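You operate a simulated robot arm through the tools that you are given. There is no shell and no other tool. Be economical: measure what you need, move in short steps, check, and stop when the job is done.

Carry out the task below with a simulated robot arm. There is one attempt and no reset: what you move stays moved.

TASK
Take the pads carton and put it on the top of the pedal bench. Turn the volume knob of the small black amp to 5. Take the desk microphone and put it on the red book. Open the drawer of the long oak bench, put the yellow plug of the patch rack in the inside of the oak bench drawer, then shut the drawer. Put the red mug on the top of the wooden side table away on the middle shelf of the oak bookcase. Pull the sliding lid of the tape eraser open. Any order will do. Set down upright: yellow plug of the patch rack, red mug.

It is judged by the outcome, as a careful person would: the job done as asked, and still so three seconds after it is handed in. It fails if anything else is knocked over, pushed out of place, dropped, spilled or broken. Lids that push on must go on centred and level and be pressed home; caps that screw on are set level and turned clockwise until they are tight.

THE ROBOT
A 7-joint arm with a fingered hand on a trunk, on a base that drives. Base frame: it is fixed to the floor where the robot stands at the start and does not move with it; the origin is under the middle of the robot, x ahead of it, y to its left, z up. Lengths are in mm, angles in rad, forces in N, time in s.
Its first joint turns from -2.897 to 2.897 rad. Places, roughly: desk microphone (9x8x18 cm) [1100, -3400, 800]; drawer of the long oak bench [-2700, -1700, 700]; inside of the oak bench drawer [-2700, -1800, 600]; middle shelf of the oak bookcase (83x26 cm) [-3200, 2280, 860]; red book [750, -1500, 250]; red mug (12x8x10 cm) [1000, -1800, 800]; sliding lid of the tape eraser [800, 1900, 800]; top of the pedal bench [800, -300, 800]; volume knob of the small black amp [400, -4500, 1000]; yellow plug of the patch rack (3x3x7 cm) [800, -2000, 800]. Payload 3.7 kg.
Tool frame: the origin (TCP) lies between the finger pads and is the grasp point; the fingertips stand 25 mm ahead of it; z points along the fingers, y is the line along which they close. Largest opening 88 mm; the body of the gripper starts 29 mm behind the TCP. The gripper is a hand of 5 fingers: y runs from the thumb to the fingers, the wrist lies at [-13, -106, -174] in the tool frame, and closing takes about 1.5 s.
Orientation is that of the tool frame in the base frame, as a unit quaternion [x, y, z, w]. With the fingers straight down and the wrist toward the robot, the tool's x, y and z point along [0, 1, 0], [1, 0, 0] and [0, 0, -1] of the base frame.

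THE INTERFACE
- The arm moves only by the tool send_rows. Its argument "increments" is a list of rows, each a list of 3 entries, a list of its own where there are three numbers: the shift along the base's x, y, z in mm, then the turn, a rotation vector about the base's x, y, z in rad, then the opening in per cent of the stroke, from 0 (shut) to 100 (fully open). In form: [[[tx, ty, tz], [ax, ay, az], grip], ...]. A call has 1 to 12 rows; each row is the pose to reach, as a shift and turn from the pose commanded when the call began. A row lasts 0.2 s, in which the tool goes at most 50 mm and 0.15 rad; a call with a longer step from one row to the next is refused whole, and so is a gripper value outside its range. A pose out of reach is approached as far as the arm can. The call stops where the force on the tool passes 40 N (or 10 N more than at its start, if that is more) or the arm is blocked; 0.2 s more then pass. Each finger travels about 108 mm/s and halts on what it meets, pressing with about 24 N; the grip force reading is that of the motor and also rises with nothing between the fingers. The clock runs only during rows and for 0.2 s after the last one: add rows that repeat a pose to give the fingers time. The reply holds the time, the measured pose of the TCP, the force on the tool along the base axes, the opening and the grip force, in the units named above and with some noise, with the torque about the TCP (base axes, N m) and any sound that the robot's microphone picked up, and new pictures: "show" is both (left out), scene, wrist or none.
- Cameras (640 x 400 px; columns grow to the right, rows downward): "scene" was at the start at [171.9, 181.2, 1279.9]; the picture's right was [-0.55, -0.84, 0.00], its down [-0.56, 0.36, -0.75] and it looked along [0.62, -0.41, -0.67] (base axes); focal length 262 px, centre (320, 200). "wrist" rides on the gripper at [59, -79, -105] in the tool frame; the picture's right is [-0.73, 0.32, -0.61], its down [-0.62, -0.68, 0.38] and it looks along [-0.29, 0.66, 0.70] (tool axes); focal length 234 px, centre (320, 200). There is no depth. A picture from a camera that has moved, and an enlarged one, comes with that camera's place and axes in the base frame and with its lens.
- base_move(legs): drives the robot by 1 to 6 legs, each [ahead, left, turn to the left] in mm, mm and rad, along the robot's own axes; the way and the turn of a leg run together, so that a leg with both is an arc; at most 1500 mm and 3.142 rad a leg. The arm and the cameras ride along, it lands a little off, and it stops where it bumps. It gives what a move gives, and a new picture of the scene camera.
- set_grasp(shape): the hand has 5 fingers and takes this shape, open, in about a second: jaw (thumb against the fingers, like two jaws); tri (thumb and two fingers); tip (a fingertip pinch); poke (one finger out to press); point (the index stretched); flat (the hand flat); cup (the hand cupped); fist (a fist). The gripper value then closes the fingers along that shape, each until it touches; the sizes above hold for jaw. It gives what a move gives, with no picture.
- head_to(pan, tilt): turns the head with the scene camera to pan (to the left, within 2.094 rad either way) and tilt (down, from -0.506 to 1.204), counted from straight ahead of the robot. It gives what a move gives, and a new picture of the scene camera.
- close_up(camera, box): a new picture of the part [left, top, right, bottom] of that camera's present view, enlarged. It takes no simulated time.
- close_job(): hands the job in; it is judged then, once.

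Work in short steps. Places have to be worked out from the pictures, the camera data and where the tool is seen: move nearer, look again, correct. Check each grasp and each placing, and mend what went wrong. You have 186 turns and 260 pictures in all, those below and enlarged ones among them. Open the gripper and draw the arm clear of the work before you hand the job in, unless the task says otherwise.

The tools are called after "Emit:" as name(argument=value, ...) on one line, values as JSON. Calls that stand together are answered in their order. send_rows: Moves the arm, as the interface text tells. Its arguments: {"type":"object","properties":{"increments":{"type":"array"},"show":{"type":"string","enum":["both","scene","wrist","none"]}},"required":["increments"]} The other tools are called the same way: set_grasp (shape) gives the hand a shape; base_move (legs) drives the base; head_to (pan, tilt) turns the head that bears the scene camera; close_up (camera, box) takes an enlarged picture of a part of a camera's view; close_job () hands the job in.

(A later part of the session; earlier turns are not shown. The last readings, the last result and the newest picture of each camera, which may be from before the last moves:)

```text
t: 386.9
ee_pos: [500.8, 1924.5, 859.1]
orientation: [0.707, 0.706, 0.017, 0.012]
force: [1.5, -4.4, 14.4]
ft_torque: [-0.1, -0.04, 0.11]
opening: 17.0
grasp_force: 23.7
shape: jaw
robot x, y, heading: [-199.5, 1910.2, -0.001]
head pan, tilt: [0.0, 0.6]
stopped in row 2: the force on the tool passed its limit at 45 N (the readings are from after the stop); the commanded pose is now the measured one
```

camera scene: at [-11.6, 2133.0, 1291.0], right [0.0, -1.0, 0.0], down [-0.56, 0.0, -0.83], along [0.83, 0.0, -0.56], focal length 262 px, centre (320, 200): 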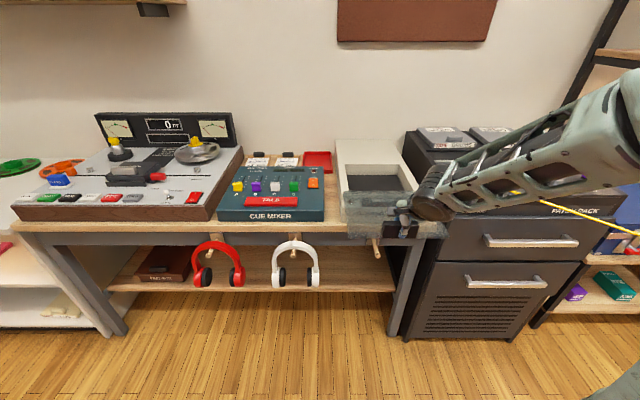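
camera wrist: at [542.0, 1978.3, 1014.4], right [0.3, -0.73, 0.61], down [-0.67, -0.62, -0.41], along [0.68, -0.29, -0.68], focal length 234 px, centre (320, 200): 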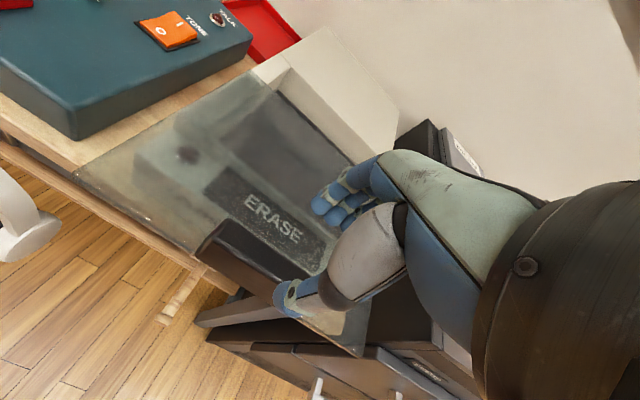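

The rails hold firmly (45 N at 2 mm). I pull a little more to find the end stop.

Emit:
send_rows(increments=[[[0, 0, 2], [0, 0, 0], 0], [[-6, 0, 2], [0, 0, 0], 0], [[-12, 0, 2], [0, 0, 0], 0], [[-18, 0, 2], [0, 0, 0], 0], [[-24, 0, 2], [0, 0, 0], 0], [[-30, 0, 2], [0, 0, 0], 0]], show="none")

```text
t: 388.3
ee_pos: [470.3, 1924.4, 861.8]
orientation: [0.708, 0.706, 0.017, 0.012]
force: [19.3, -5.3, 7.3]
ft_torque: [-0.16, -0.63, 0.13]
opening: 16.8
grasp_force: 23.8
shape: jaw
robot x, y, heading: [-198.1, 1907.9, -0.004]
head pan, tilt: [0.0, 0.6]
```

Now 19 N resistance: the stop is reached. I release and rise.

Emit:
send_rows(increments=[[[4, 0, 0], [0, 0, 0], 0], [[4, 0, 0], [0, 0, 0], 40], [[4, 0, 0], [0, 0, 0], 70], [[4, 0, 0], [0, 0, 0], 70], [[4, 0, 30], [0, 0, 0], 70], [[4, 0, 75], [0, 0, 0], 70], [[4, 0, 120], [0, 0, 0], 100], [[4, 0, 165], [0, 0, 0], 100]], show="none")

Emit:
close_up(camera="scene", box=[310, 130, 460, 250])

```text
t: 390.1
ee_pos: [474.7, 1925.1, 1025.5]
orientation: [0.708, 0.706, 0.015, 0.01]
force: [-0.4, 0.9, -0.4]
ft_torque: [0.01, -0.03, 0.0]
opening: 87.6
grasp_force: 0.2
shape: jaw
robot x, y, heading: [-202.5, 1904.2, -0.001]
head pan, tilt: [0.0, 0.6]
```

```text
3.33 times, centred on (385, 190) of scene
camera zoom: at [-11.3, 2133.1, 1290.9], right [0.0, -1.0, 0.0], down [-0.57, 0.0, -0.82], along [0.82, 0.0, -0.57], focal length 874 px, centre (103, 233)
```

zoom: 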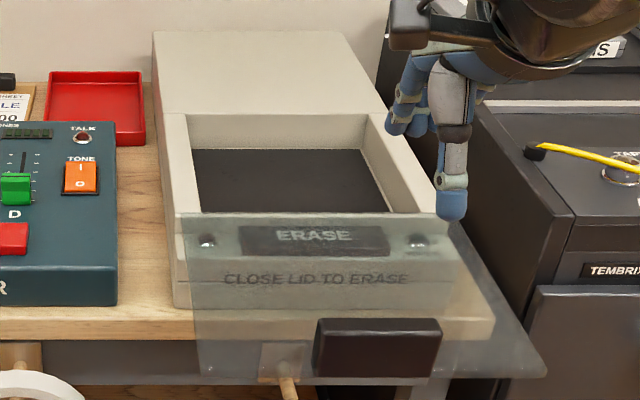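

The lid is fully open. Next the south end for the amp and microphone: I drive there along x≈-220 and look.

Emit:
base_move(legs=[[0, -1500, 0], [0, -1500, 0], [0, -1200, 0]])

Emit:
head_to(pan=-0.6, tilt=0.45)

```text
t: 410.2
ee_pos: [473.0, -2259.2, 1024.8]
orientation: [0.701, 0.713, 0.016, 0.01]
force: [0.0, -0.5, -0.4]
ft_torque: [0.02, 0.02, -0.03]
opening: 87.6
grasp_force: 0.0
shape: jaw
robot x, y, heading: [-204.6, -2293.5, 0.022]
head pan, tilt: [0.0, 0.6]
camera scene: at [-17.6, -2061.5, 1290.9], right [0.02, -1.0, 0.0], down [-0.56, -0.01, -0.83], along [0.82, 0.02, -0.56], focal length 262 px, centre (320, 200)
```

scene: 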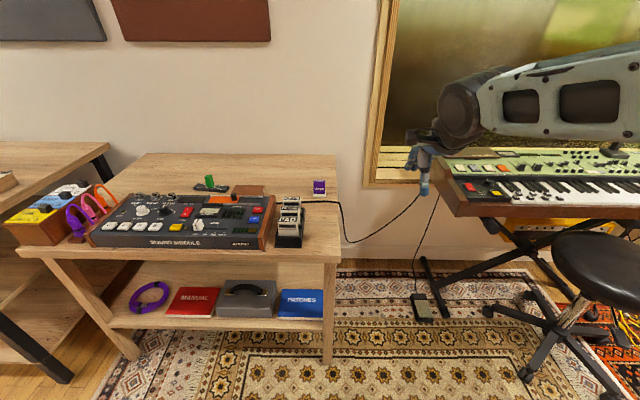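

```text
t: 411.2
ee_pos: [473.1, -2260.4, 1025.9]
orientation: [0.701, 0.713, 0.016, 0.01]
force: [-0.2, -1.4, 0.7]
ft_torque: [0.01, 0.0, -0.02]
opening: 87.7
grasp_force: 0.1
shape: jaw
robot x, y, heading: [-206.8, -2292.7, 0.026]
head pan, tilt: [-0.6, 0.45]
camera scene: at [-29.0, -2113.6, 1304.4], right [-0.55, -0.84, 0.0], down [-0.36, 0.24, -0.9], along [0.75, -0.49, -0.44], focal length 262 px, centre (320, 200)
```

scene: 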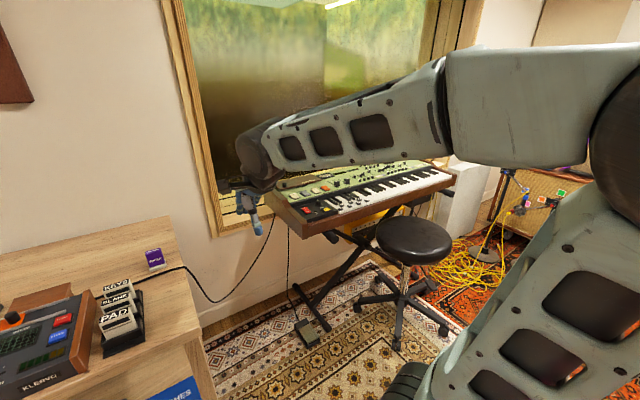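

I turn right to face south for a clear view of the amps.

Emit:
base_move(legs=[[0, 0, -1.59]])

Emit:
head_to(pan=0.25, tilt=0.4)

```text
t: 415.6
ee_pos: [-207.7, -2969.1, 1026.5]
orientation: [1.0, -0.019, 0.004, 0.018]
force: [0.1, 0.5, -0.4]
ft_torque: [-0.01, 0.03, -0.02]
opening: 87.6
grasp_force: 0.2
shape: jaw
robot x, y, heading: [-204.2, -2293.1, -1.606]
head pan, tilt: [-0.6, 0.45]
camera scene: at [-34.2, -2472.1, 1304.5], right [-0.81, 0.59, 0.0], down [0.26, 0.35, -0.9], along [-0.53, -0.73, -0.44], focal length 262 px, centre (320, 200)
```

scene: 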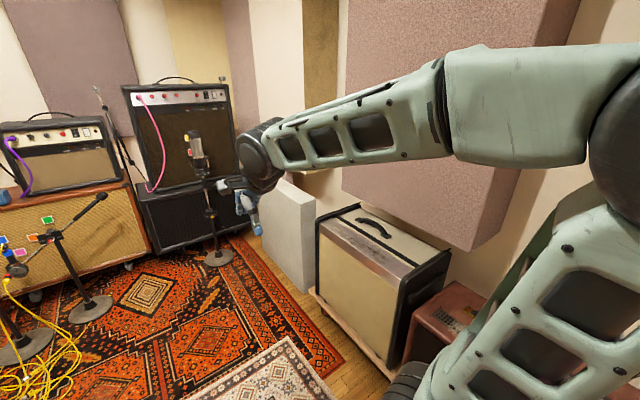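

```text
t: 416.7
ee_pos: [-206.5, -2969.4, 1025.9]
orientation: [1.0, -0.02, 0.003, 0.019]
force: [0.4, 0.3, 0.5]
ft_torque: [-0.02, 0.01, -0.06]
opening: 87.8
grasp_force: 0.1
shape: jaw
robot x, y, heading: [-201.7, -2294.9, -1.603]
head pan, tilt: [0.25, 0.4]
camera scene: at [40.1, -2488.5, 1309.1], right [-0.98, -0.21, 0.0], down [-0.08, 0.38, -0.92], along [0.2, -0.9, -0.39], focal length 262 px, centre (320, 200)
```

scene: 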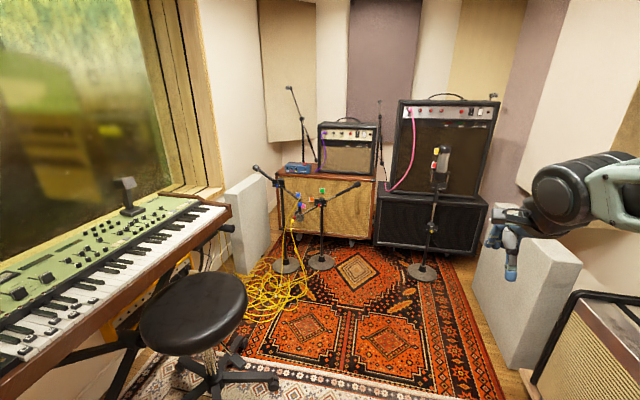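

The small black amp is on the tan cabinet, and the desk mic seems to stand on the synth near its far end. I zoom in on both.

Emit:
close_up(camera="scene", box=[230, 100, 450, 290])

Emit:
close_up(camera="scene", box=[60, 150, 240, 262])

Emit:
close_up(camera="scene", box=[300, 110, 400, 180])

```text
2.11 times, centred on (340, 195) of scene
camera zoom: at [40.1, -2488.5, 1309.1], right [-0.98, -0.21, 0.0], down [-0.08, 0.38, -0.92], along [0.2, -0.9, -0.39], focal length 552 px, centre (278, 210)
```

zoom: 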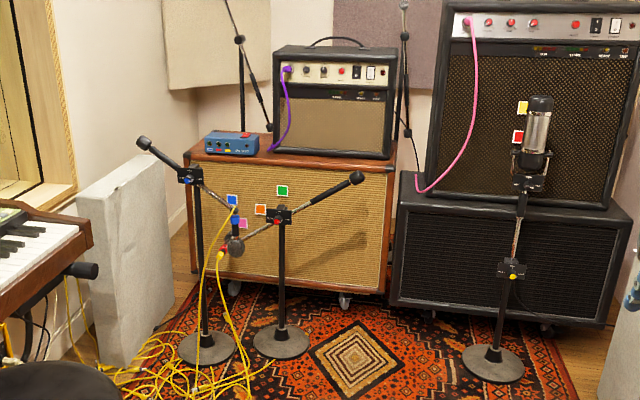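

```text
3.56 times, centred on (150, 206) of scene
camera zoom: at [40.1, -2488.5, 1309.1], right [-0.98, -0.21, 0.0], down [-0.08, 0.38, -0.92], along [0.2, -0.9, -0.39], focal length 932 px, centre (924, 179)
```

zoom: 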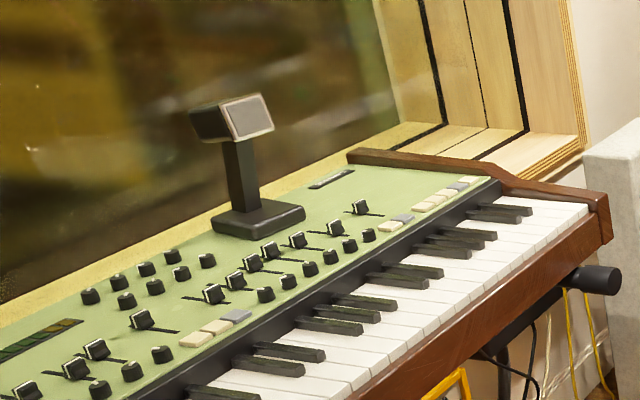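

```text
5.71 times, centred on (350, 145) of scene
camera zoom: at [40.1, -2488.5, 1309.1], right [-0.98, -0.21, 0.0], down [-0.08, 0.38, -0.92], along [0.2, -0.9, -0.39], focal length 1498 px, centre (149, 514)
```

zoom: 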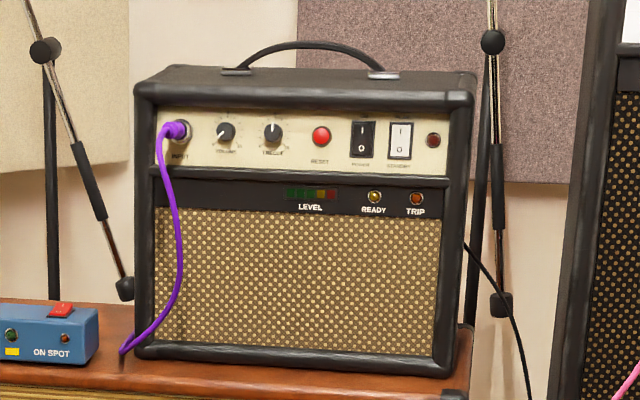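

I see the volume knob at about (380,-4500,1000), low mic stands in front of it, a stool at (550,-3055) and cables on the floor. I drive south along x≈-200, then shift left to x≈80.

Emit:
base_move(legs=[[0, 0, 0.033], [1400, 0, 0]])

Emit:
head_to(pan=0.35, tilt=0.6)

```text
t: 424.1
ee_pos: [-166.8, -4372.2, 1026.2]
orientation: [1.0, 0.005, 0.003, 0.018]
force: [0.5, 0.2, 0.2]
ft_torque: [0.01, -0.02, 0.01]
opening: 87.7
grasp_force: 0.0
shape: jaw
robot x, y, heading: [-194.8, -3697.5, -1.557]
head pan, tilt: [0.25, 0.4]
camera scene: at [58.2, -3879.7, 1309.1], right [-0.97, -0.26, 0.0], down [-0.1, 0.38, -0.92], along [0.24, -0.89, -0.39], focal length 262 px, centre (320, 200)
```

scene: 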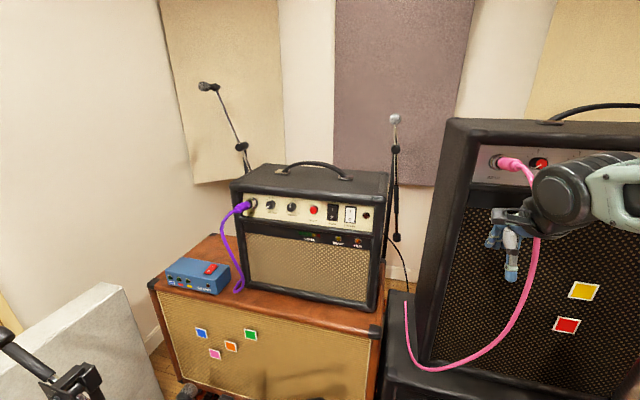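

```text
t: 424.8
ee_pos: [-166.2, -4371.1, 1025.1]
orientation: [1.0, 0.005, 0.004, 0.018]
force: [0.2, -0.1, 0.0]
ft_torque: [-0.01, 0.0, 0.03]
opening: 87.6
grasp_force: 0.1
shape: jaw
robot x, y, heading: [-190.6, -3696.5, -1.556]
head pan, tilt: [0.351, 0.6]
camera scene: at [65.6, -3872.9, 1291.0], right [-0.93, -0.36, 0.0], down [-0.2, 0.53, -0.83], along [0.29, -0.77, -0.56], focal length 262 px, centre (320, 200)
```

scene: 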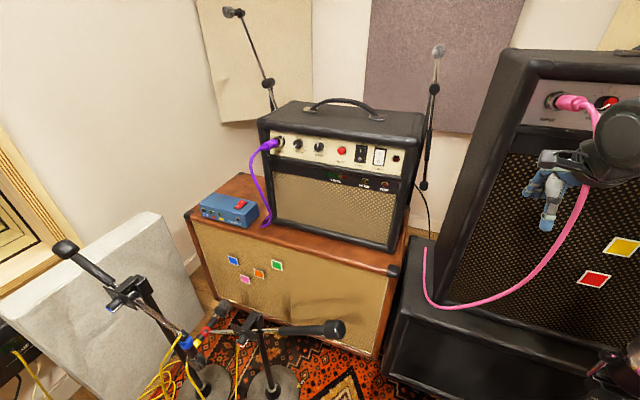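

I zoom in on the knobs.

Emit:
close_up(camera="scene", box=[260, 120, 360, 182])

```text
6.40 times, centred on (310, 151) of scene
camera zoom: at [65.6, -3872.9, 1291.0], right [-0.93, -0.36, 0.0], down [-0.2, 0.53, -0.83], along [0.29, -0.77, -0.56], focal length 1678 px, centre (384, 514)
```

zoom: 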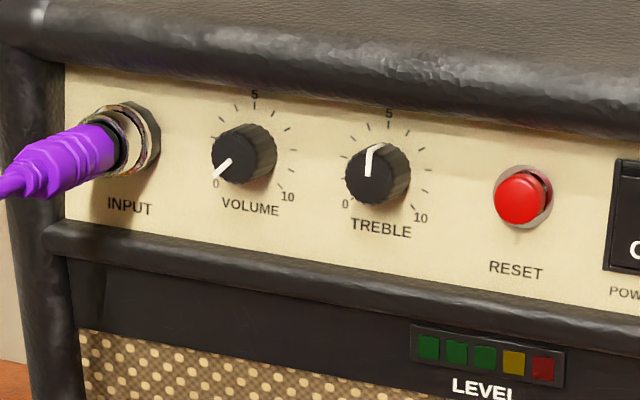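

Volume pointer is at 0 and 5 is at the top: about 135° clockwise. Knob centre triangulates to (385,-4537,994). I strafe left 280 mm.

Emit:
base_move(legs=[[0, 285, 0]])

Emit:
close_up(camera="scene", box=[300, 110, 420, 185])

```text
t: 426.8
ee_pos: [115.7, -4366.8, 1025.8]
orientation: [1.0, 0.006, 0.003, 0.019]
force: [0.8, 0.3, 0.8]
ft_torque: [0.02, 0.01, 0.0]
opening: 87.9
grasp_force: 0.0
shape: jaw
robot x, y, heading: [84.3, -3692.5, -1.555]
head pan, tilt: [0.351, 0.6]
camera scene: at [345.2, -3867.9, 1290.9], right [-0.93, -0.36, 0.0], down [-0.2, 0.53, -0.83], along [0.3, -0.77, -0.56], focal length 262 px, centre (320, 200)
```

scene: 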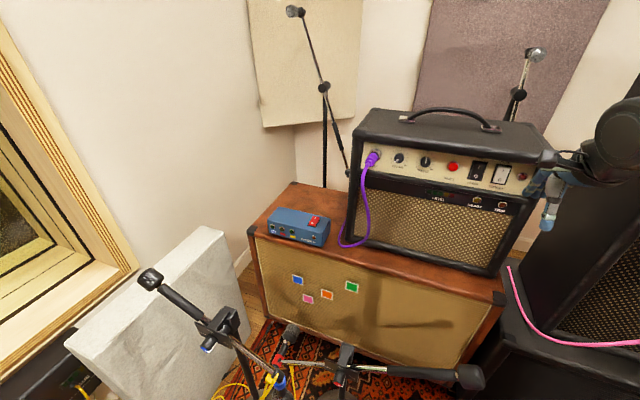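

```text
5.33 times, centred on (360, 148) of scene
camera zoom: at [345.2, -3867.9, 1290.9], right [-0.93, -0.36, 0.0], down [-0.2, 0.53, -0.83], along [0.3, -0.77, -0.56], focal length 1398 px, centre (107, 480)
```

zoom: 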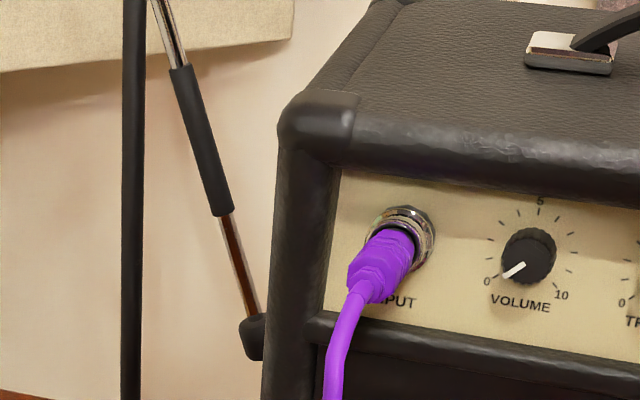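

Third view agrees: knob at (383,-4531,996). The plug and treble knob are close neighbours, so I try the fingertip pinch and look at its shape.

Emit:
set_grasp(shape="tip")

Emit:
close_up(camera="wrist", box=[0, 0, 640, 400])

```text
t: 427.7
ee_pos: [114.7, -4366.4, 1025.5]
orientation: [1.0, 0.006, 0.003, 0.018]
force: [-0.5, -0.5, 1.0]
ft_torque: [-0.01, -0.01, -0.02]
opening: 87.5
grasp_force: 0.0
shape: tip
robot x, y, heading: [84.9, -3688.4, -1.554]
head pan, tilt: [0.351, 0.6]
```

```text
1.00 times, centred on (320, 200) of wrist (not enlarged: the box is as wide or as high as the picture)
camera zoom: at [172.8, -4283.5, 1127.0], right [-0.73, -0.31, 0.61], down [-0.63, 0.66, -0.41], along [-0.28, -0.69, -0.67], focal length 234 px, centre (320, 200)
```

zoom: 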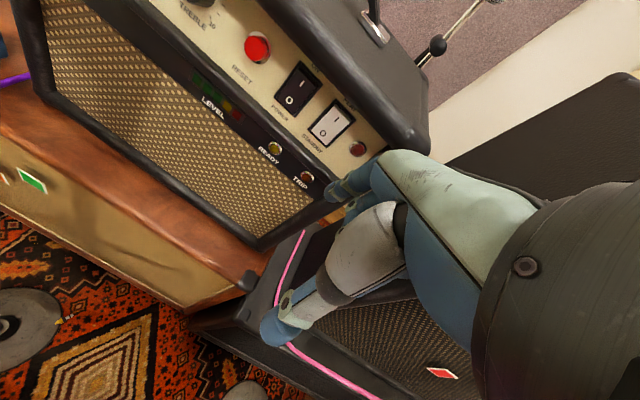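

I close it in free air to see where the tips meet.

Emit:
send_rows(increments=[[[0, 0, 0], [0, 0, 0], 35], [[0, 0, 0], [0, 0, 0], 35], [[0, 0, 0], [0, 0, 0], 35], [[0, 0, 0], [0, 0, 0], 35]], show="none")

Emit:
close_up(camera="wrist", box=[220, 130, 460, 360])

```text
t: 428.7
ee_pos: [114.4, -4367.1, 1024.3]
orientation: [1.0, 0.005, 0.004, 0.018]
force: [1.4, -1.1, -0.3]
ft_torque: [0.01, 0.0, 0.01]
opening: 31.4
grasp_force: 0.0
shape: tip
robot x, y, heading: [85.8, -3693.0, -1.555]
head pan, tilt: [0.351, 0.6]
```

```text
1.74 times, centred on (340, 245) of wrist
camera zoom: at [172.8, -4283.5, 1127.0], right [-0.73, -0.31, 0.61], down [-0.63, 0.66, -0.41], along [-0.28, -0.69, -0.67], focal length 407 px, centre (285, 122)
```

zoom: 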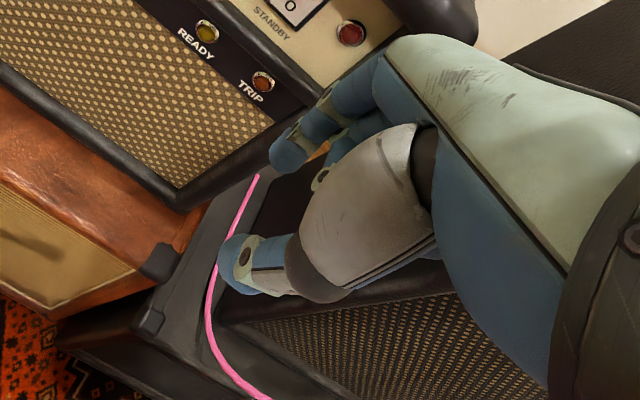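

In tip shape the fingertips reach ≈25 mm past the TCP. The amp panel is yawed ≈0.22, so I first move in front of the knob while turning the hand to that heading.

Emit:
send_rows(increments=[[[45, -3, 0], [0, 0, 0.04], 60], [[90, -6, 0], [0, 0, 0.08], 60], [[135, -9, 0], [0, 0, 0.12], 60], [[180, -12, 0], [0, 0, 0.16], 60], [[225, -15, 0], [0, 0, 0.2], 60], [[250, -18, 0], [0, 0, 0.205], 60]], show="none")

```text
t: 430.1
ee_pos: [365.9, -4384.1, 1025.5]
orientation: [0.994, 0.108, 0.005, 0.017]
force: [0.0, -1.4, 0.9]
ft_torque: [0.02, 0.04, -0.01]
opening: 52.3
grasp_force: 0.0
shape: tip
robot x, y, heading: [83.4, -3690.2, -1.554]
head pan, tilt: [0.351, 0.6]
```

Now I pitch the hand to horizontal toward the panel.

Emit:
send_rows(increments=[[[0, 0, -3], [-0.14, -0.031, 0], 60], [[0, 0, -6], [-0.28, -0.062, 0], 60], [[0, 0, -9], [-0.42, -0.092, 0], 60], [[0, 0, -12], [-0.56, -0.123, 0], 60], [[0, 0, -15], [-0.7, -0.154, 0], 60], [[0, 0, -18], [-0.84, -0.185, 0], 60], [[0, 0, -20], [-0.98, -0.216, 0], 60], [[0, 0, -22], [-1.12, -0.246, 0], 60], [[0, 0, -25], [-1.26, -0.277, 0], 60], [[0, 0, -28], [-1.4, -0.308, 0], 60], [[0, 0, -30], [-1.535, -0.338, 0], 60]], show="both")

```text
t: 432.5
ee_pos: [364.8, -4384.6, 995.5]
orientation: [0.688, 0.078, 0.081, 0.716]
force: [-0.3, -0.9, -0.3]
ft_torque: [-0.03, 0.01, 0.02]
opening: 52.6
grasp_force: 0.0
shape: tip
robot x, y, heading: [81.7, -3692.9, -1.554]
head pan, tilt: [0.351, 0.6]
camera scene: at [345.2, -3867.8, 1290.9], right [-0.93, -0.36, 0.0], down [-0.2, 0.53, -0.83], along [0.3, -0.77, -0.56], focal length 262 px, centre (320, 200)
camera wrist: at [400.3, -4272.2, 911.6], right [-0.85, 0.44, 0.3], down [-0.52, -0.54, -0.66], along [-0.13, -0.72, 0.68], focal length 234 px, centre (320, 200)
```

scene: 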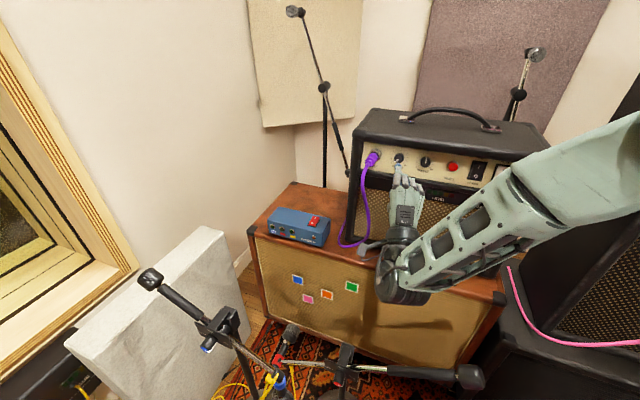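
wrist: 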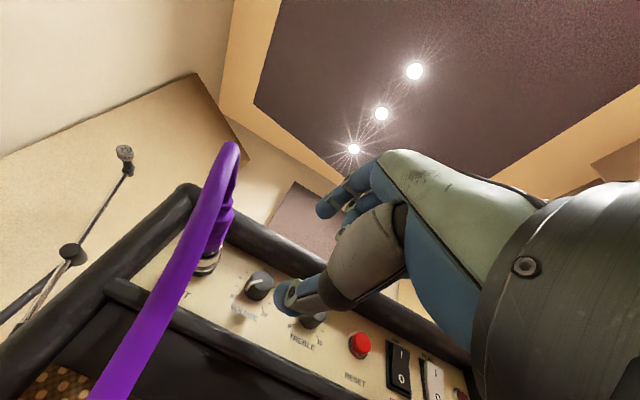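

The knob from the wrist view: (375–380,-4530,1000). I rotate the hand 0.6 counter-clockwise about the knob axis and move to 50 mm before it.

Emit:
send_rows(increments=[[[0, -17, 0], [-0.027, 0.117, -0.005], 60], [[0, -34, 0], [-0.054, 0.234, -0.01], 60], [[0, -51, 1], [-0.08, 0.35, -0.015], 55], [[0, -68, 1], [-0.107, 0.467, -0.02], 55], [[0, -84, 1], [-0.134, 0.584, -0.025], 55], [[0, -84, 1], [-0.134, 0.584, -0.025], 55]], show="wrist")

```text
t: 433.9
ee_pos: [390.6, -4455.6, 981.9]
orientation: [0.636, 0.264, -0.142, 0.712]
force: [0.5, -0.6, 0.7]
ft_torque: [0.04, -0.03, 0.0]
opening: 48.8
grasp_force: 0.0
shape: tip
out of reach, approached as far as the arm can: row 4, 5, 6
robot x, y, heading: [89.2, -3691.4, -1.551]
head pan, tilt: [0.351, 0.6]
camera wrist: at [377.5, -4357.1, 876.7], right [-0.54, 0.55, 0.64], down [-0.8, -0.56, -0.2], along [0.25, -0.62, 0.74], focal length 234 px, centre (320, 200)
```

wrist: 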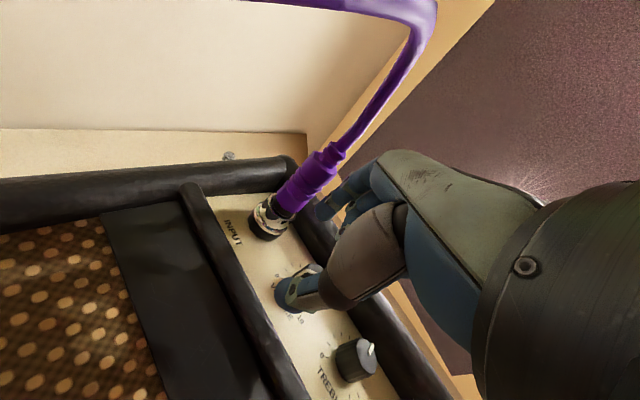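

That rotated pose is just inside the arm's inner limit. I ease the rotation to about -0.35, where the position is reachable.

Emit:
send_rows(increments=[[[0, 0, 0], [0.028, -0.122, 0.005], 55], [[0, -5, 0], [0.056, -0.243, 0.01], 55], [[0, -10, 0], [0.056, -0.243, 0.01], 55], [[0, -10, 0], [0.056, -0.243, 0.01], 55]], show="wrist")

```text
t: 434.9
ee_pos: [390.0, -4466.7, 980.7]
orientation: [0.665, 0.195, -0.046, 0.72]
force: [0.1, 0.3, -0.2]
ft_torque: [-0.01, 0.03, -0.01]
opening: 48.9
grasp_force: 0.1
shape: tip
robot x, y, heading: [86.6, -3687.7, -1.554]
head pan, tilt: [0.351, 0.6]
camera wrist: at [396.8, -4361.4, 882.4], right [-0.7, 0.49, 0.53], down [-0.71, -0.57, -0.41], along [0.1, -0.66, 0.74], focal length 234 px, centre (320, 200)
```

wrist: 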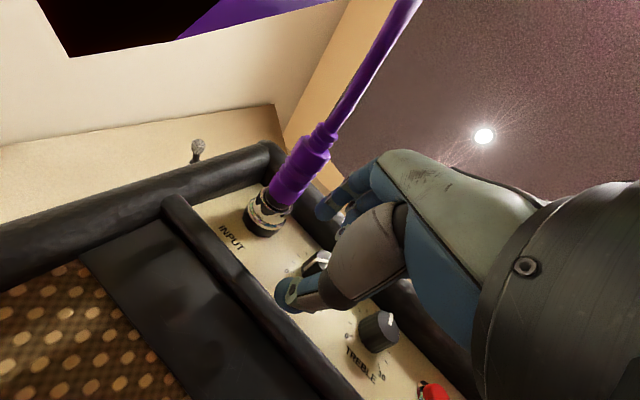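

Position is offset from the knob axis. I correct to (366,-4468,997).

Emit:
send_rows(increments=[[[-8, 0, 5], [0, 0, 0], 55], [[-16, 0, 10], [0, 0, 0], 55], [[-24, 0, 16], [0, 0, 0], 55], [[-24, 0, 16], [0, 0, 0], 55]], show="wrist")

```text
t: 435.9
ee_pos: [365.9, -4467.2, 999.0]
orientation: [0.665, 0.196, -0.046, 0.719]
force: [0.0, 0.1, -0.3]
ft_torque: [0.02, -0.02, 0.03]
opening: 48.6
grasp_force: 0.1
shape: tip
robot x, y, heading: [87.6, -3690.5, -1.551]
head pan, tilt: [0.351, 0.6]
camera wrist: at [372.0, -4362.0, 899.0], right [-0.69, 0.49, 0.53], down [-0.71, -0.57, -0.41], along [0.1, -0.66, 0.74], focal length 234 px, centre (320, 200)
```

wrist: 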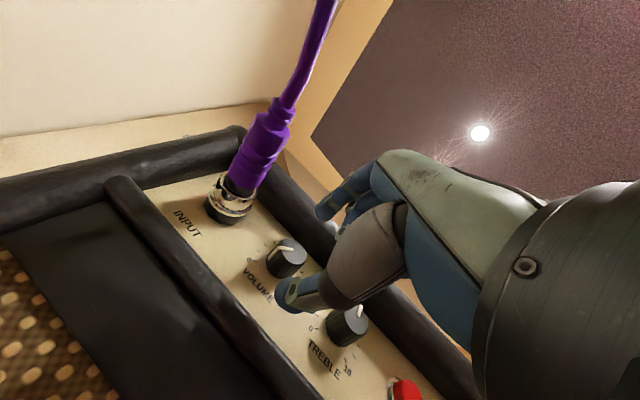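

Reached. The finger axis passes ~6 mm below and 4 mm left of the knob; I correct for that, narrow the opening a bit, and advance 30 mm for another look.

Emit:
send_rows(increments=[[[-3, 0, 6], [0, 0, 0], 45], [[0, -13, 7], [0, 0, 0], 45], [[3, -29, 7], [0, 0, 0], 45], [[3, -29, 7], [0, 0, 0], 45]], show="none")

Emit:
close_up(camera="wrist", box=[180, 140, 420, 320])

```text
t: 436.6
ee_pos: [369.8, -4481.9, 1004.0]
orientation: [0.663, 0.195, -0.045, 0.722]
force: [-6.0, 31.7, -0.7]
ft_torque: [-0.85, -0.14, 0.2]
opening: 40.9
grasp_force: 0.0
shape: tip
robot x, y, heading: [83.8, -3688.6, -1.554]
head pan, tilt: [0.351, 0.6]
stopped in row 3: the force on the tool passed its limit at 60 N (the readings are from after the stop); the commanded pose is now the measured one
```

```text
2.22 times, centred on (300, 230) of wrist
camera zoom: at [376.7, -4377.4, 904.9], right [-0.7, 0.49, 0.52], down [-0.71, -0.57, -0.41], along [0.1, -0.66, 0.75], focal length 520 px, centre (364, 133)
```

zoom: 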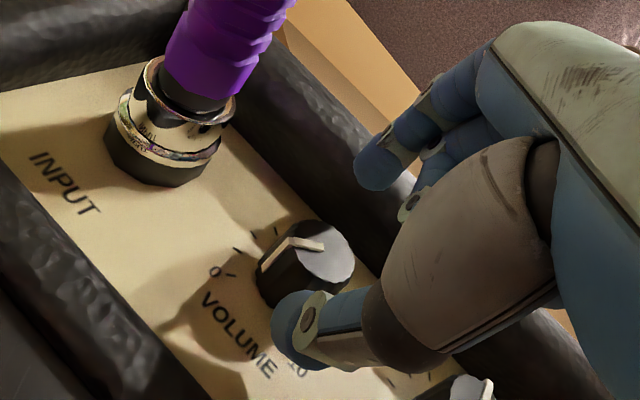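

The index fingertip met the amp's top lip. I back off; I'll instead grip with the fingers horizontal, where there's room, and turn with the pinch closed. First I retreat and shift the base 100 mm right for wrist room.

Emit:
send_rows(increments=[[[-4, 16, 0], [0, 0, 0], 45], [[-9, 40, 0], [0, 0, 0], 45], [[-14, 65, 0], [0, 0, 0], 45]], show="none")

Emit:
base_move(legs=[[0, -100, 0]])

```text
t: 437.4
ee_pos: [355.9, -4422.3, 1004.6]
orientation: [0.664, 0.195, -0.045, 0.72]
force: [-0.6, 0.2, -0.1]
ft_torque: [0.0, 0.0, 0.01]
opening: 39.9
grasp_force: 0.0
shape: tip
robot x, y, heading: [88.1, -3692.9, -1.556]
head pan, tilt: [0.351, 0.6]
```

```text
t: 438.6
ee_pos: [255.7, -4422.4, 1004.8]
orientation: [0.664, 0.195, -0.045, 0.72]
force: [0.1, -0.2, -0.2]
ft_torque: [0.0, 0.01, 0.0]
opening: 40.0
grasp_force: 0.1
shape: tip
robot x, y, heading: [-13.7, -3691.7, -1.557]
head pan, tilt: [0.351, 0.6]
camera scene: at [245.8, -3869.5, 1290.9], right [-0.93, -0.36, 0.0], down [-0.2, 0.53, -0.83], along [0.3, -0.77, -0.56], focal length 262 px, centre (320, 200)
```

scene: 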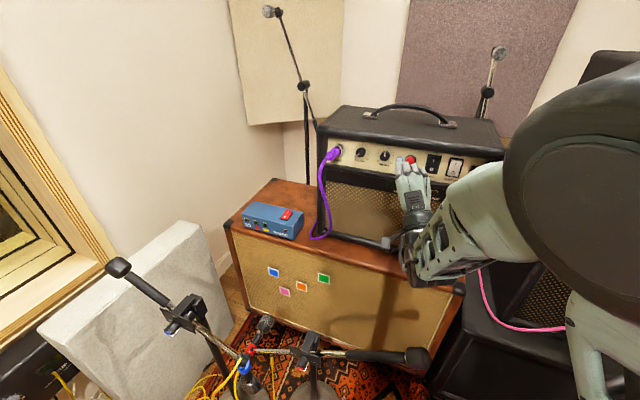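

I move back in front of the knob while turning the pinch to horizontal (index on the jack side).

Emit:
send_rows(increments=[[[14, 0, 0], [-0.032, 0.14, -0.006], 60], [[28, 0, 0], [-0.064, 0.28, -0.011], 60], [[42, 0, 0], [-0.096, 0.42, -0.017], 60], [[56, -5, 0], [-0.127, 0.56, -0.023], 60], [[70, -12, -1], [-0.159, 0.7, -0.028], 60], [[84, -20, -2], [-0.191, 0.84, -0.034], 60], [[98, -30, -3], [-0.222, 0.98, -0.04], 60], [[110, -38, -4], [-0.253, 1.12, -0.045], 60], [[110, -38, -4], [-0.253, 1.12, -0.045], 60]], show="wrist")

```text
t: 440.6
ee_pos: [399.9, -4458.8, 842.7]
orientation: [0.447, 0.457, -0.441, 0.63]
force: [1.1, 0.4, 0.7]
ft_torque: [-0.02, -0.02, -0.01]
opening: 52.5
grasp_force: 0.1
shape: tip
out of reach, approached as far as the arm can: row 2, 3, 4, 5, 6, 7, 8, 9
robot x, y, heading: [-16.3, -3694.6, -1.553]
head pan, tilt: [0.351, 0.6]
camera wrist: at [317.9, -4382.3, 753.1], right [0.06, 0.76, 0.64], down [-0.71, -0.42, 0.57], along [0.7, -0.49, 0.51], focal length 234 px, centre (320, 200)
```

wrist: 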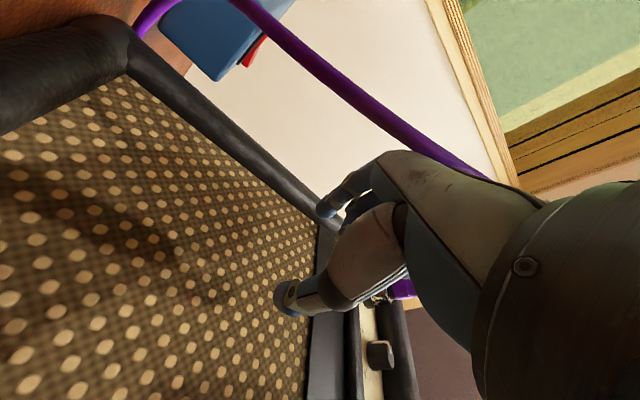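

That pose is beyond the wrist's range at this spot, and the arm sagged low. I retrace the same path back first.

Emit:
send_rows(increments=[[[-12, 8, 0], [0.032, -0.14, 0.006], 60], [[-26, 18, 1], [0.064, -0.28, 0.011], 60], [[-40, 26, 2], [0.096, -0.42, 0.017], 60], [[-54, 33, 3], [0.127, -0.56, 0.023], 60], [[-68, 38, 4], [0.159, -0.7, 0.028], 60], [[-82, 38, 4], [0.191, -0.84, 0.034], 60], [[-96, 38, 4], [0.222, -0.98, 0.04], 60], [[-110, 38, 4], [0.253, -1.12, 0.045], 60], [[-110, 38, 4], [0.253, -1.12, 0.045], 60]], show="scene")

```text
t: 442.6
ee_pos: [291.7, -4419.0, 847.3]
orientation: [0.675, 0.111, -0.065, 0.727]
force: [-0.2, 0.1, -0.4]
ft_torque: [0.01, 0.0, -0.02]
opening: 52.4
grasp_force: 0.1
shape: tip
robot x, y, heading: [-16.6, -3694.5, -1.555]
head pan, tilt: [0.351, 0.6]
camera scene: at [245.8, -3869.5, 1290.9], right [-0.93, -0.36, 0.0], down [-0.2, 0.53, -0.83], along [0.3, -0.77, -0.56], focal length 262 px, centre (320, 200)
```

scene: 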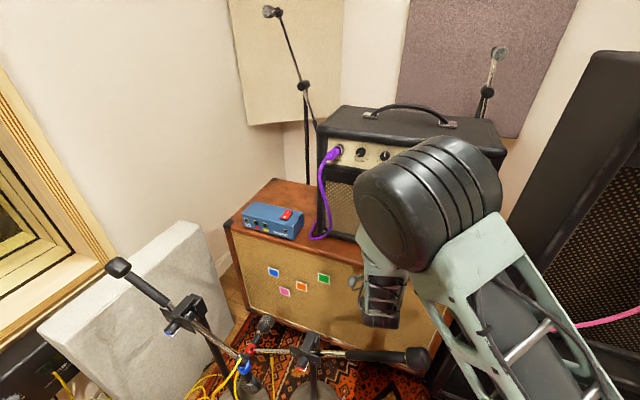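

The commanded pose was reset on the way. I raise the hand back to knob height, well clear of the amp.

Emit:
send_rows(increments=[[[-5, 10, 30], [0, 0, 0.03], 50], [[-10, 20, 65], [0, 0, 0.06], 50], [[-15, 20, 100], [0, 0, 0.09], 50], [[-20, 20, 130], [0, 0, 0.12], 50], [[-25, 20, 155], [0, 0, 0.14], 50], [[-25, 20, 155], [0, 0, 0.14], 50]], show="scene")

```text
t: 443.9
ee_pos: [268.5, -4400.7, 1003.2]
orientation: [0.665, 0.158, -0.015, 0.73]
force: [0.6, -0.9, 0.0]
ft_torque: [-0.01, -0.01, -0.01]
opening: 44.0
grasp_force: 0.1
shape: tip
robot x, y, heading: [-14.5, -3692.5, -1.553]
head pan, tilt: [0.351, 0.6]
camera scene: at [245.8, -3869.4, 1290.9], right [-0.93, -0.36, 0.0], down [-0.2, 0.53, -0.83], along [0.3, -0.77, -0.56], focal length 262 px, centre (320, 200)
```

scene: 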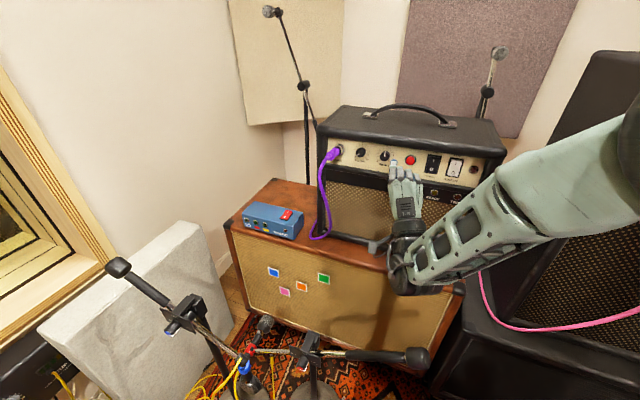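

Recovered. I go to the pre-grasp on the knob axis with a narrower opening, biased slightly low to clear the lip.

Emit:
send_rows(increments=[[[35, 0, -2], [0, 0, 0], 40], [[70, -10, -4], [0, 0, 0], 40], [[98, -35, -6], [0, 0, 0], 40], [[98.7, -67, -8], [0, 0, 0], 40], [[98.7, -67, -8], [0, 0, 0], 40]], show="none")

Emit:
close_up(camera="wrist", box=[180, 140, 420, 320])

```text
t: 445.1
ee_pos: [366.2, -4467.3, 995.2]
orientation: [0.665, 0.158, -0.014, 0.729]
force: [0.0, 0.1, 0.1]
ft_torque: [-0.02, -0.01, -0.03]
opening: 35.4
grasp_force: 0.1
shape: tip
robot x, y, heading: [-17.2, -3691.2, -1.556]
head pan, tilt: [0.351, 0.6]
```

```text
2.22 times, centred on (300, 230) of wrist
camera zoom: at [383.5, -4362.4, 896.4], right [-0.74, 0.49, 0.45], down [-0.67, -0.57, -0.48], along [0.02, -0.66, 0.75], focal length 520 px, centre (364, 133)
```

zoom: 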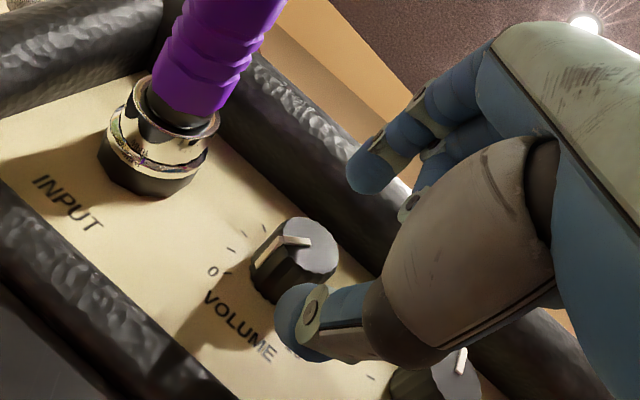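

Alignment is within a few mm. I advance 25 mm with a small correction and check for contact.

Emit:
send_rows(increments=[[[-1, -6, 1], [0, 0, 0], 40], [[1, -14, 1.5], [0, 0, 0], 40], [[3, -24, 2], [0, 0, 0], 40]], show="none")

Emit:
close_up(camera="wrist", box=[180, 140, 420, 320])

```text
t: 445.9
ee_pos: [369.3, -4490.9, 996.2]
orientation: [0.665, 0.158, -0.015, 0.73]
force: [-0.5, 0.5, 0.3]
ft_torque: [-0.01, 0.02, 0.0]
opening: 35.8
grasp_force: 0.2
shape: tip
robot x, y, heading: [-15.5, -3693.1, -1.558]
head pan, tilt: [0.351, 0.6]
```

```text
2.22 times, centred on (300, 230) of wrist
camera zoom: at [386.5, -4386.2, 898.7], right [-0.74, 0.49, 0.45], down [-0.67, -0.57, -0.48], along [0.02, -0.66, 0.75], focal length 520 px, centre (364, 133)
```

zoom: 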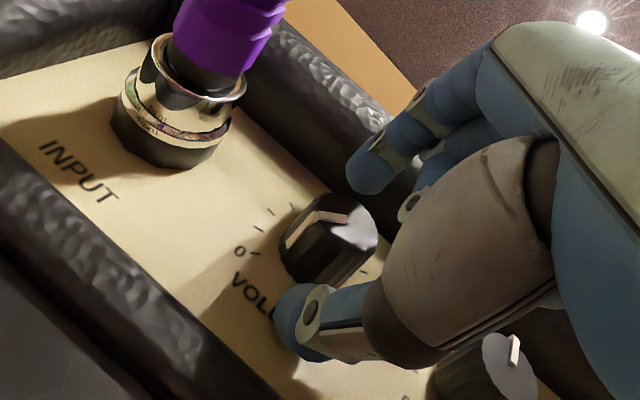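

No contact; the index clears the lip. I advance the last 18 mm and close on the knob.

Emit:
send_rows(increments=[[[2, -9, 2], [0, 0, 0], 40], [[4, -17, 3], [0, 0, 0], 40], [[4, -17, 3], [0, 0, 0], 0], [[4, -17, 3], [0, 0, 0], 0], [[4, -17, 3], [0, 0, 0], 0], [[4, -17, 3], [0, 0, 0], 0]], show="none")

Emit:
close_up(camera="wrist", box=[180, 140, 420, 320])

```text
t: 446.5
ee_pos: [377.0, -4497.4, 996.8]
orientation: [0.666, 0.162, -0.012, 0.728]
force: [-5.6, 18.0, -3.3]
ft_torque: [0.29, 0.09, -0.11]
opening: 33.5
grasp_force: 0.0
shape: tip
robot x, y, heading: [-16.9, -3690.2, -1.556]
head pan, tilt: [0.351, 0.6]
stopped in row 2: the force on the tool passed its limit at 50 N (the readings are from after the stop); the commanded pose is now the measured one
```

```text
2.22 times, centred on (300, 230) of wrist
camera zoom: at [391.3, -4391.9, 899.1], right [-0.75, 0.48, 0.46], down [-0.66, -0.57, -0.48], along [0.03, -0.66, 0.75], focal length 520 px, centre (364, 133)
```

zoom: 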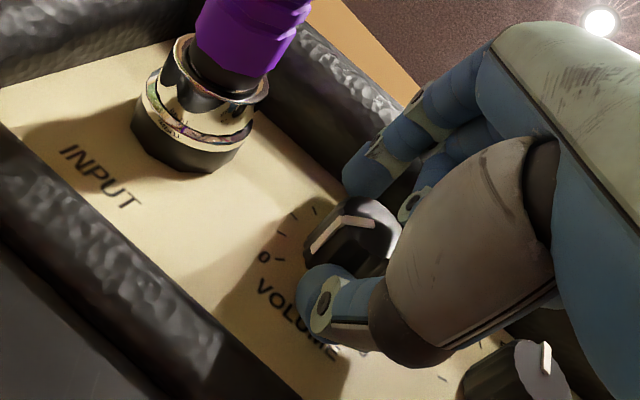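

The thumb tip touched the panel, so the depth is right. I back off 2 mm and close.

Emit:
send_rows(increments=[[[-1, 3, 0], [0, 0, 0], 40], [[-1, 3, 0], [0, 0, 0], 0], [[-1, 3, 0], [0, 0, 0], 0], [[-1, 3, 0], [0, 0, 0], 0], [[-1, 3, 0], [0, 0, 0], 0], [[-1, 3, 0], [0, 0, 0], 0]], show="none")

Emit:
close_up(camera="wrist", box=[180, 140, 420, 320])

```text
t: 447.9
ee_pos: [374.1, -4495.5, 997.4]
orientation: [0.666, 0.162, -0.012, 0.728]
force: [0.9, -0.6, -3.3]
ft_torque: [0.16, -0.02, -0.03]
opening: 24.4
grasp_force: 24.7
shape: tip
robot x, y, heading: [-13.3, -3692.4, -1.558]
head pan, tilt: [0.351, 0.6]
```

```text
2.22 times, centred on (300, 230) of wrist
camera zoom: at [390.2, -4391.1, 899.6], right [-0.75, 0.48, 0.46], down [-0.67, -0.57, -0.48], along [0.03, -0.66, 0.75], focal length 520 px, centre (364, 133)
```

zoom: 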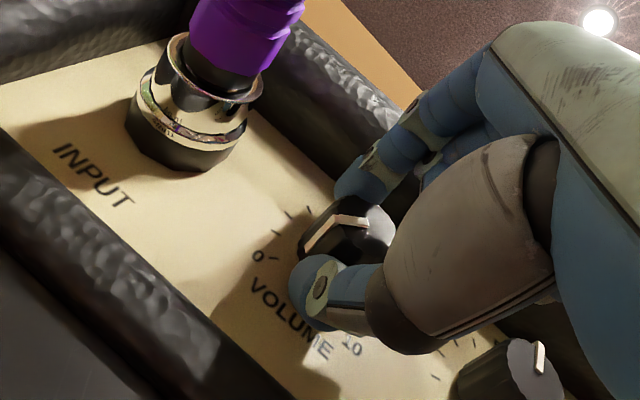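

The knob is pinched (24 mm, 25 N). I rotate the hand clockwise about the knob axis by 1.12 rad.

Emit:
send_rows(increments=[[[0, 0, 0], [0.03, -0.137, 0.007], 0], [[0, 0, 0], [0.06, -0.273, 0.014], 0], [[0, 0, 0], [0.09, -0.41, 0.021], 0], [[0, 0, 0], [0.12, -0.547, 0.028], 0], [[0, 0, 0], [0.15, -0.683, 0.035], 0], [[0, 0, 0], [0.18, -0.82, 0.042], 0], [[0, 0, 0], [0.21, -0.956, 0.049], 0], [[0, 0, 0], [0.24, -1.093, 0.056], 0]], show="none")

Emit:
close_up(camera="wrist", box=[180, 140, 420, 320])

Emit:
close_up(camera="scene", box=[330, 130, 420, 186])

```text
t: 449.7
ee_pos: [383.7, -4505.9, 1008.2]
orientation: [0.659, -0.206, 0.359, 0.628]
force: [-0.5, 10.3, -4.3]
ft_torque: [-0.1, -0.17, 0.0]
opening: 18.7
grasp_force: 23.7
shape: tip
out of reach, approached as far as the arm can: row 7, 8
robot x, y, heading: [-15.9, -3693.3, -1.549]
head pan, tilt: [0.351, 0.6]
stopped in row 8: the force on the tool passed its limit at 68 N (the readings are from after the stop); the commanded pose is now the measured one
```

```text
2.22 times, centred on (300, 230) of wrist
camera zoom: at [458.3, -4383.1, 992.2], right [-0.84, 0.42, -0.34], down [0.16, -0.4, -0.9], along [-0.51, -0.81, 0.27], focal length 520 px, centre (364, 133)
```

zoom: 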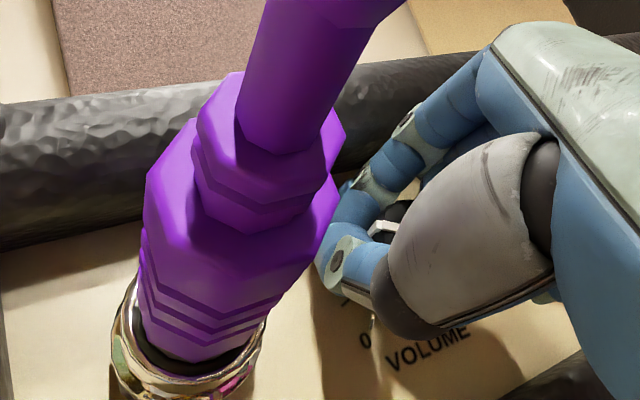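

```text
7.11 times, centred on (375, 158) of scene
camera zoom: at [245.9, -3868.0, 1290.9], right [-0.93, -0.36, 0.0], down [-0.2, 0.53, -0.83], along [0.3, -0.77, -0.56], focal length 1864 px, centre (-71, 499)
```

zoom: 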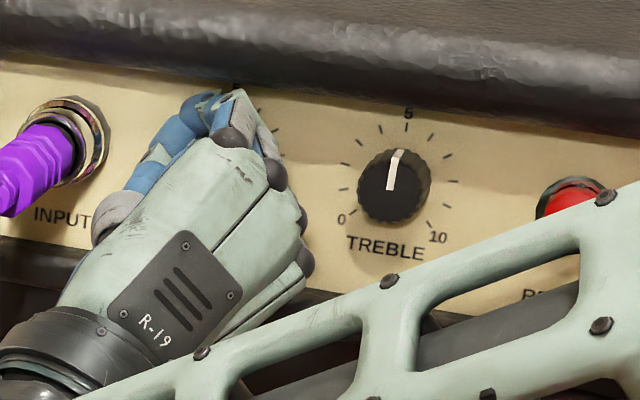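

The hand turned about 1.05 rad before the wrist limit. I open and back straight out, then check the pointer.

Emit:
send_rows(increments=[[[0, 4, 0], [0, 0, 0], 25], [[-1, 8, 0], [0, 0, 0], 40], [[-3, 14, -1], [0, 0, 0], 40], [[-8, 36, -2], [0, 0, 0], 40], [[-14, 62, -3], [0, 0, 0], 40]], show="none")

Emit:
close_up(camera="scene", box=[330, 130, 420, 186])

Emit:
close_up(camera="wrist", box=[100, 100, 420, 320])

```text
t: 450.5
ee_pos: [383.6, -4502.1, 1006.8]
orientation: [0.666, -0.203, 0.355, 0.624]
force: [5.3, 8.5, -20.7]
ft_torque: [-0.11, -0.21, -0.09]
opening: 27.5
grasp_force: 0.0
shape: tip
out of reach, approached as far as the arm can: row 1, 2, 3, 4
robot x, y, heading: [-14.7, -3693.9, -1.555]
head pan, tilt: [0.351, 0.6]
stopped in row 4: the force on the tool passed its limit at 43 N (the readings are from after the stop); the commanded pose is now the measured one
```

```text
7.11 times, centred on (375, 158) of scene
camera zoom: at [246.5, -3868.7, 1290.7], right [-0.93, -0.36, 0.0], down [-0.2, 0.53, -0.82], along [0.3, -0.77, -0.57], focal length 1864 px, centre (-71, 499)
```

zoom: 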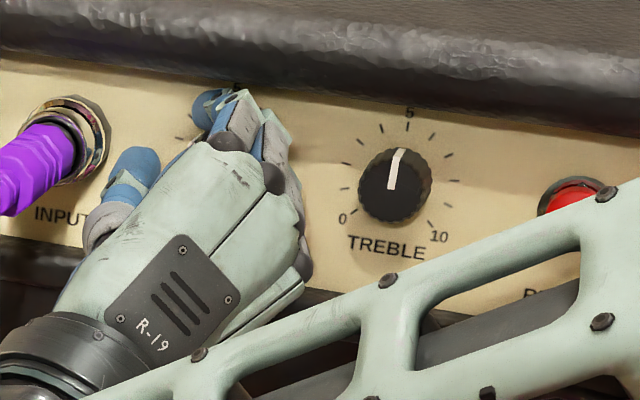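

```text
1.82 times, centred on (260, 210) of wrist
camera zoom: at [458.4, -4378.5, 992.1], right [-0.85, 0.42, -0.32], down [0.15, -0.39, -0.91], along [-0.51, -0.82, 0.26], focal length 426 px, centre (429, 182)
```

zoom: 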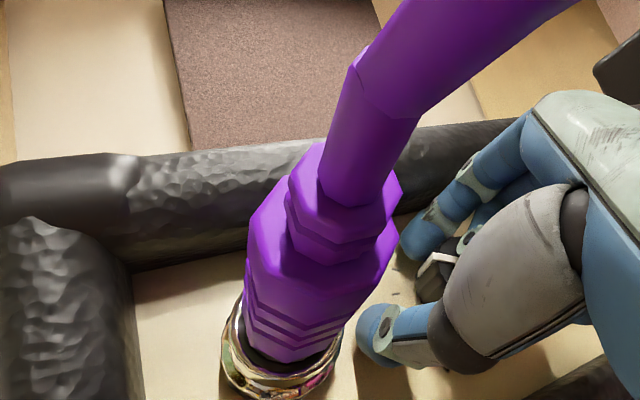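

The arm is at its inner reach limit there, so I open the fingers in place and then back the base out 60 mm instead.

Emit:
send_rows(increments=[[[0, 0, -3], [0, 0, 0], 40], [[0, 0, -3], [0, 0, 0], 40], [[0, 0, -3], [0, 0, 0], 40]], show="none")

Emit:
base_move(legs=[[-65, 0, 0]])

Emit:
close_up(camera="scene", box=[310, 110, 430, 185])

```text
t: 451.3
ee_pos: [385.0, -4502.2, 1006.9]
orientation: [0.664, -0.205, 0.355, 0.625]
force: [6.3, 10.5, -15.0]
ft_torque: [-0.08, -0.1, -0.02]
opening: 27.8
grasp_force: 0.1
shape: tip
robot x, y, heading: [-19.0, -3693.2, -1.554]
head pan, tilt: [0.351, 0.6]
```

```text
t: 452.3
ee_pos: [381.0, -4436.2, 1007.9]
orientation: [0.664, -0.204, 0.355, 0.626]
force: [-0.3, 0.1, -0.3]
ft_torque: [-0.03, -0.02, 0.0]
opening: 35.0
grasp_force: 0.0
shape: tip
robot x, y, heading: [-17.2, -3627.4, -1.554]
head pan, tilt: [0.351, 0.6]
camera scene: at [244.7, -3802.3, 1290.9], right [-0.93, -0.36, 0.0], down [-0.2, 0.53, -0.83], along [0.3, -0.77, -0.56], focal length 262 px, centre (320, 200)
```

scene: 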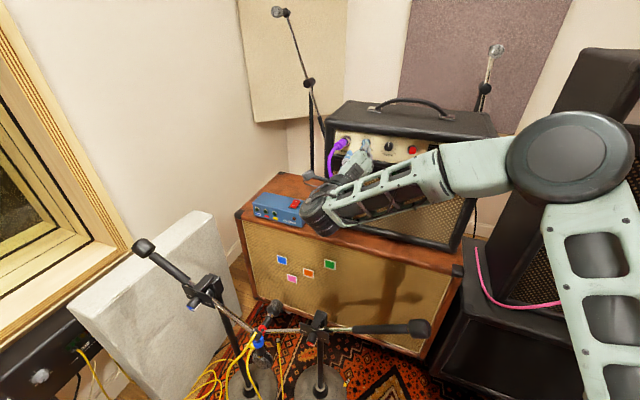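

```text
5.33 times, centred on (370, 148) of scene
camera zoom: at [244.7, -3802.3, 1290.9], right [-0.93, -0.36, 0.0], down [-0.2, 0.53, -0.83], along [0.3, -0.77, -0.56], focal length 1398 px, centre (53, 480)
```

zoom: 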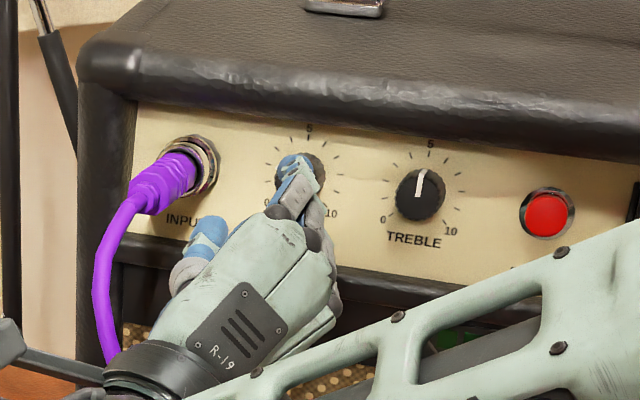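

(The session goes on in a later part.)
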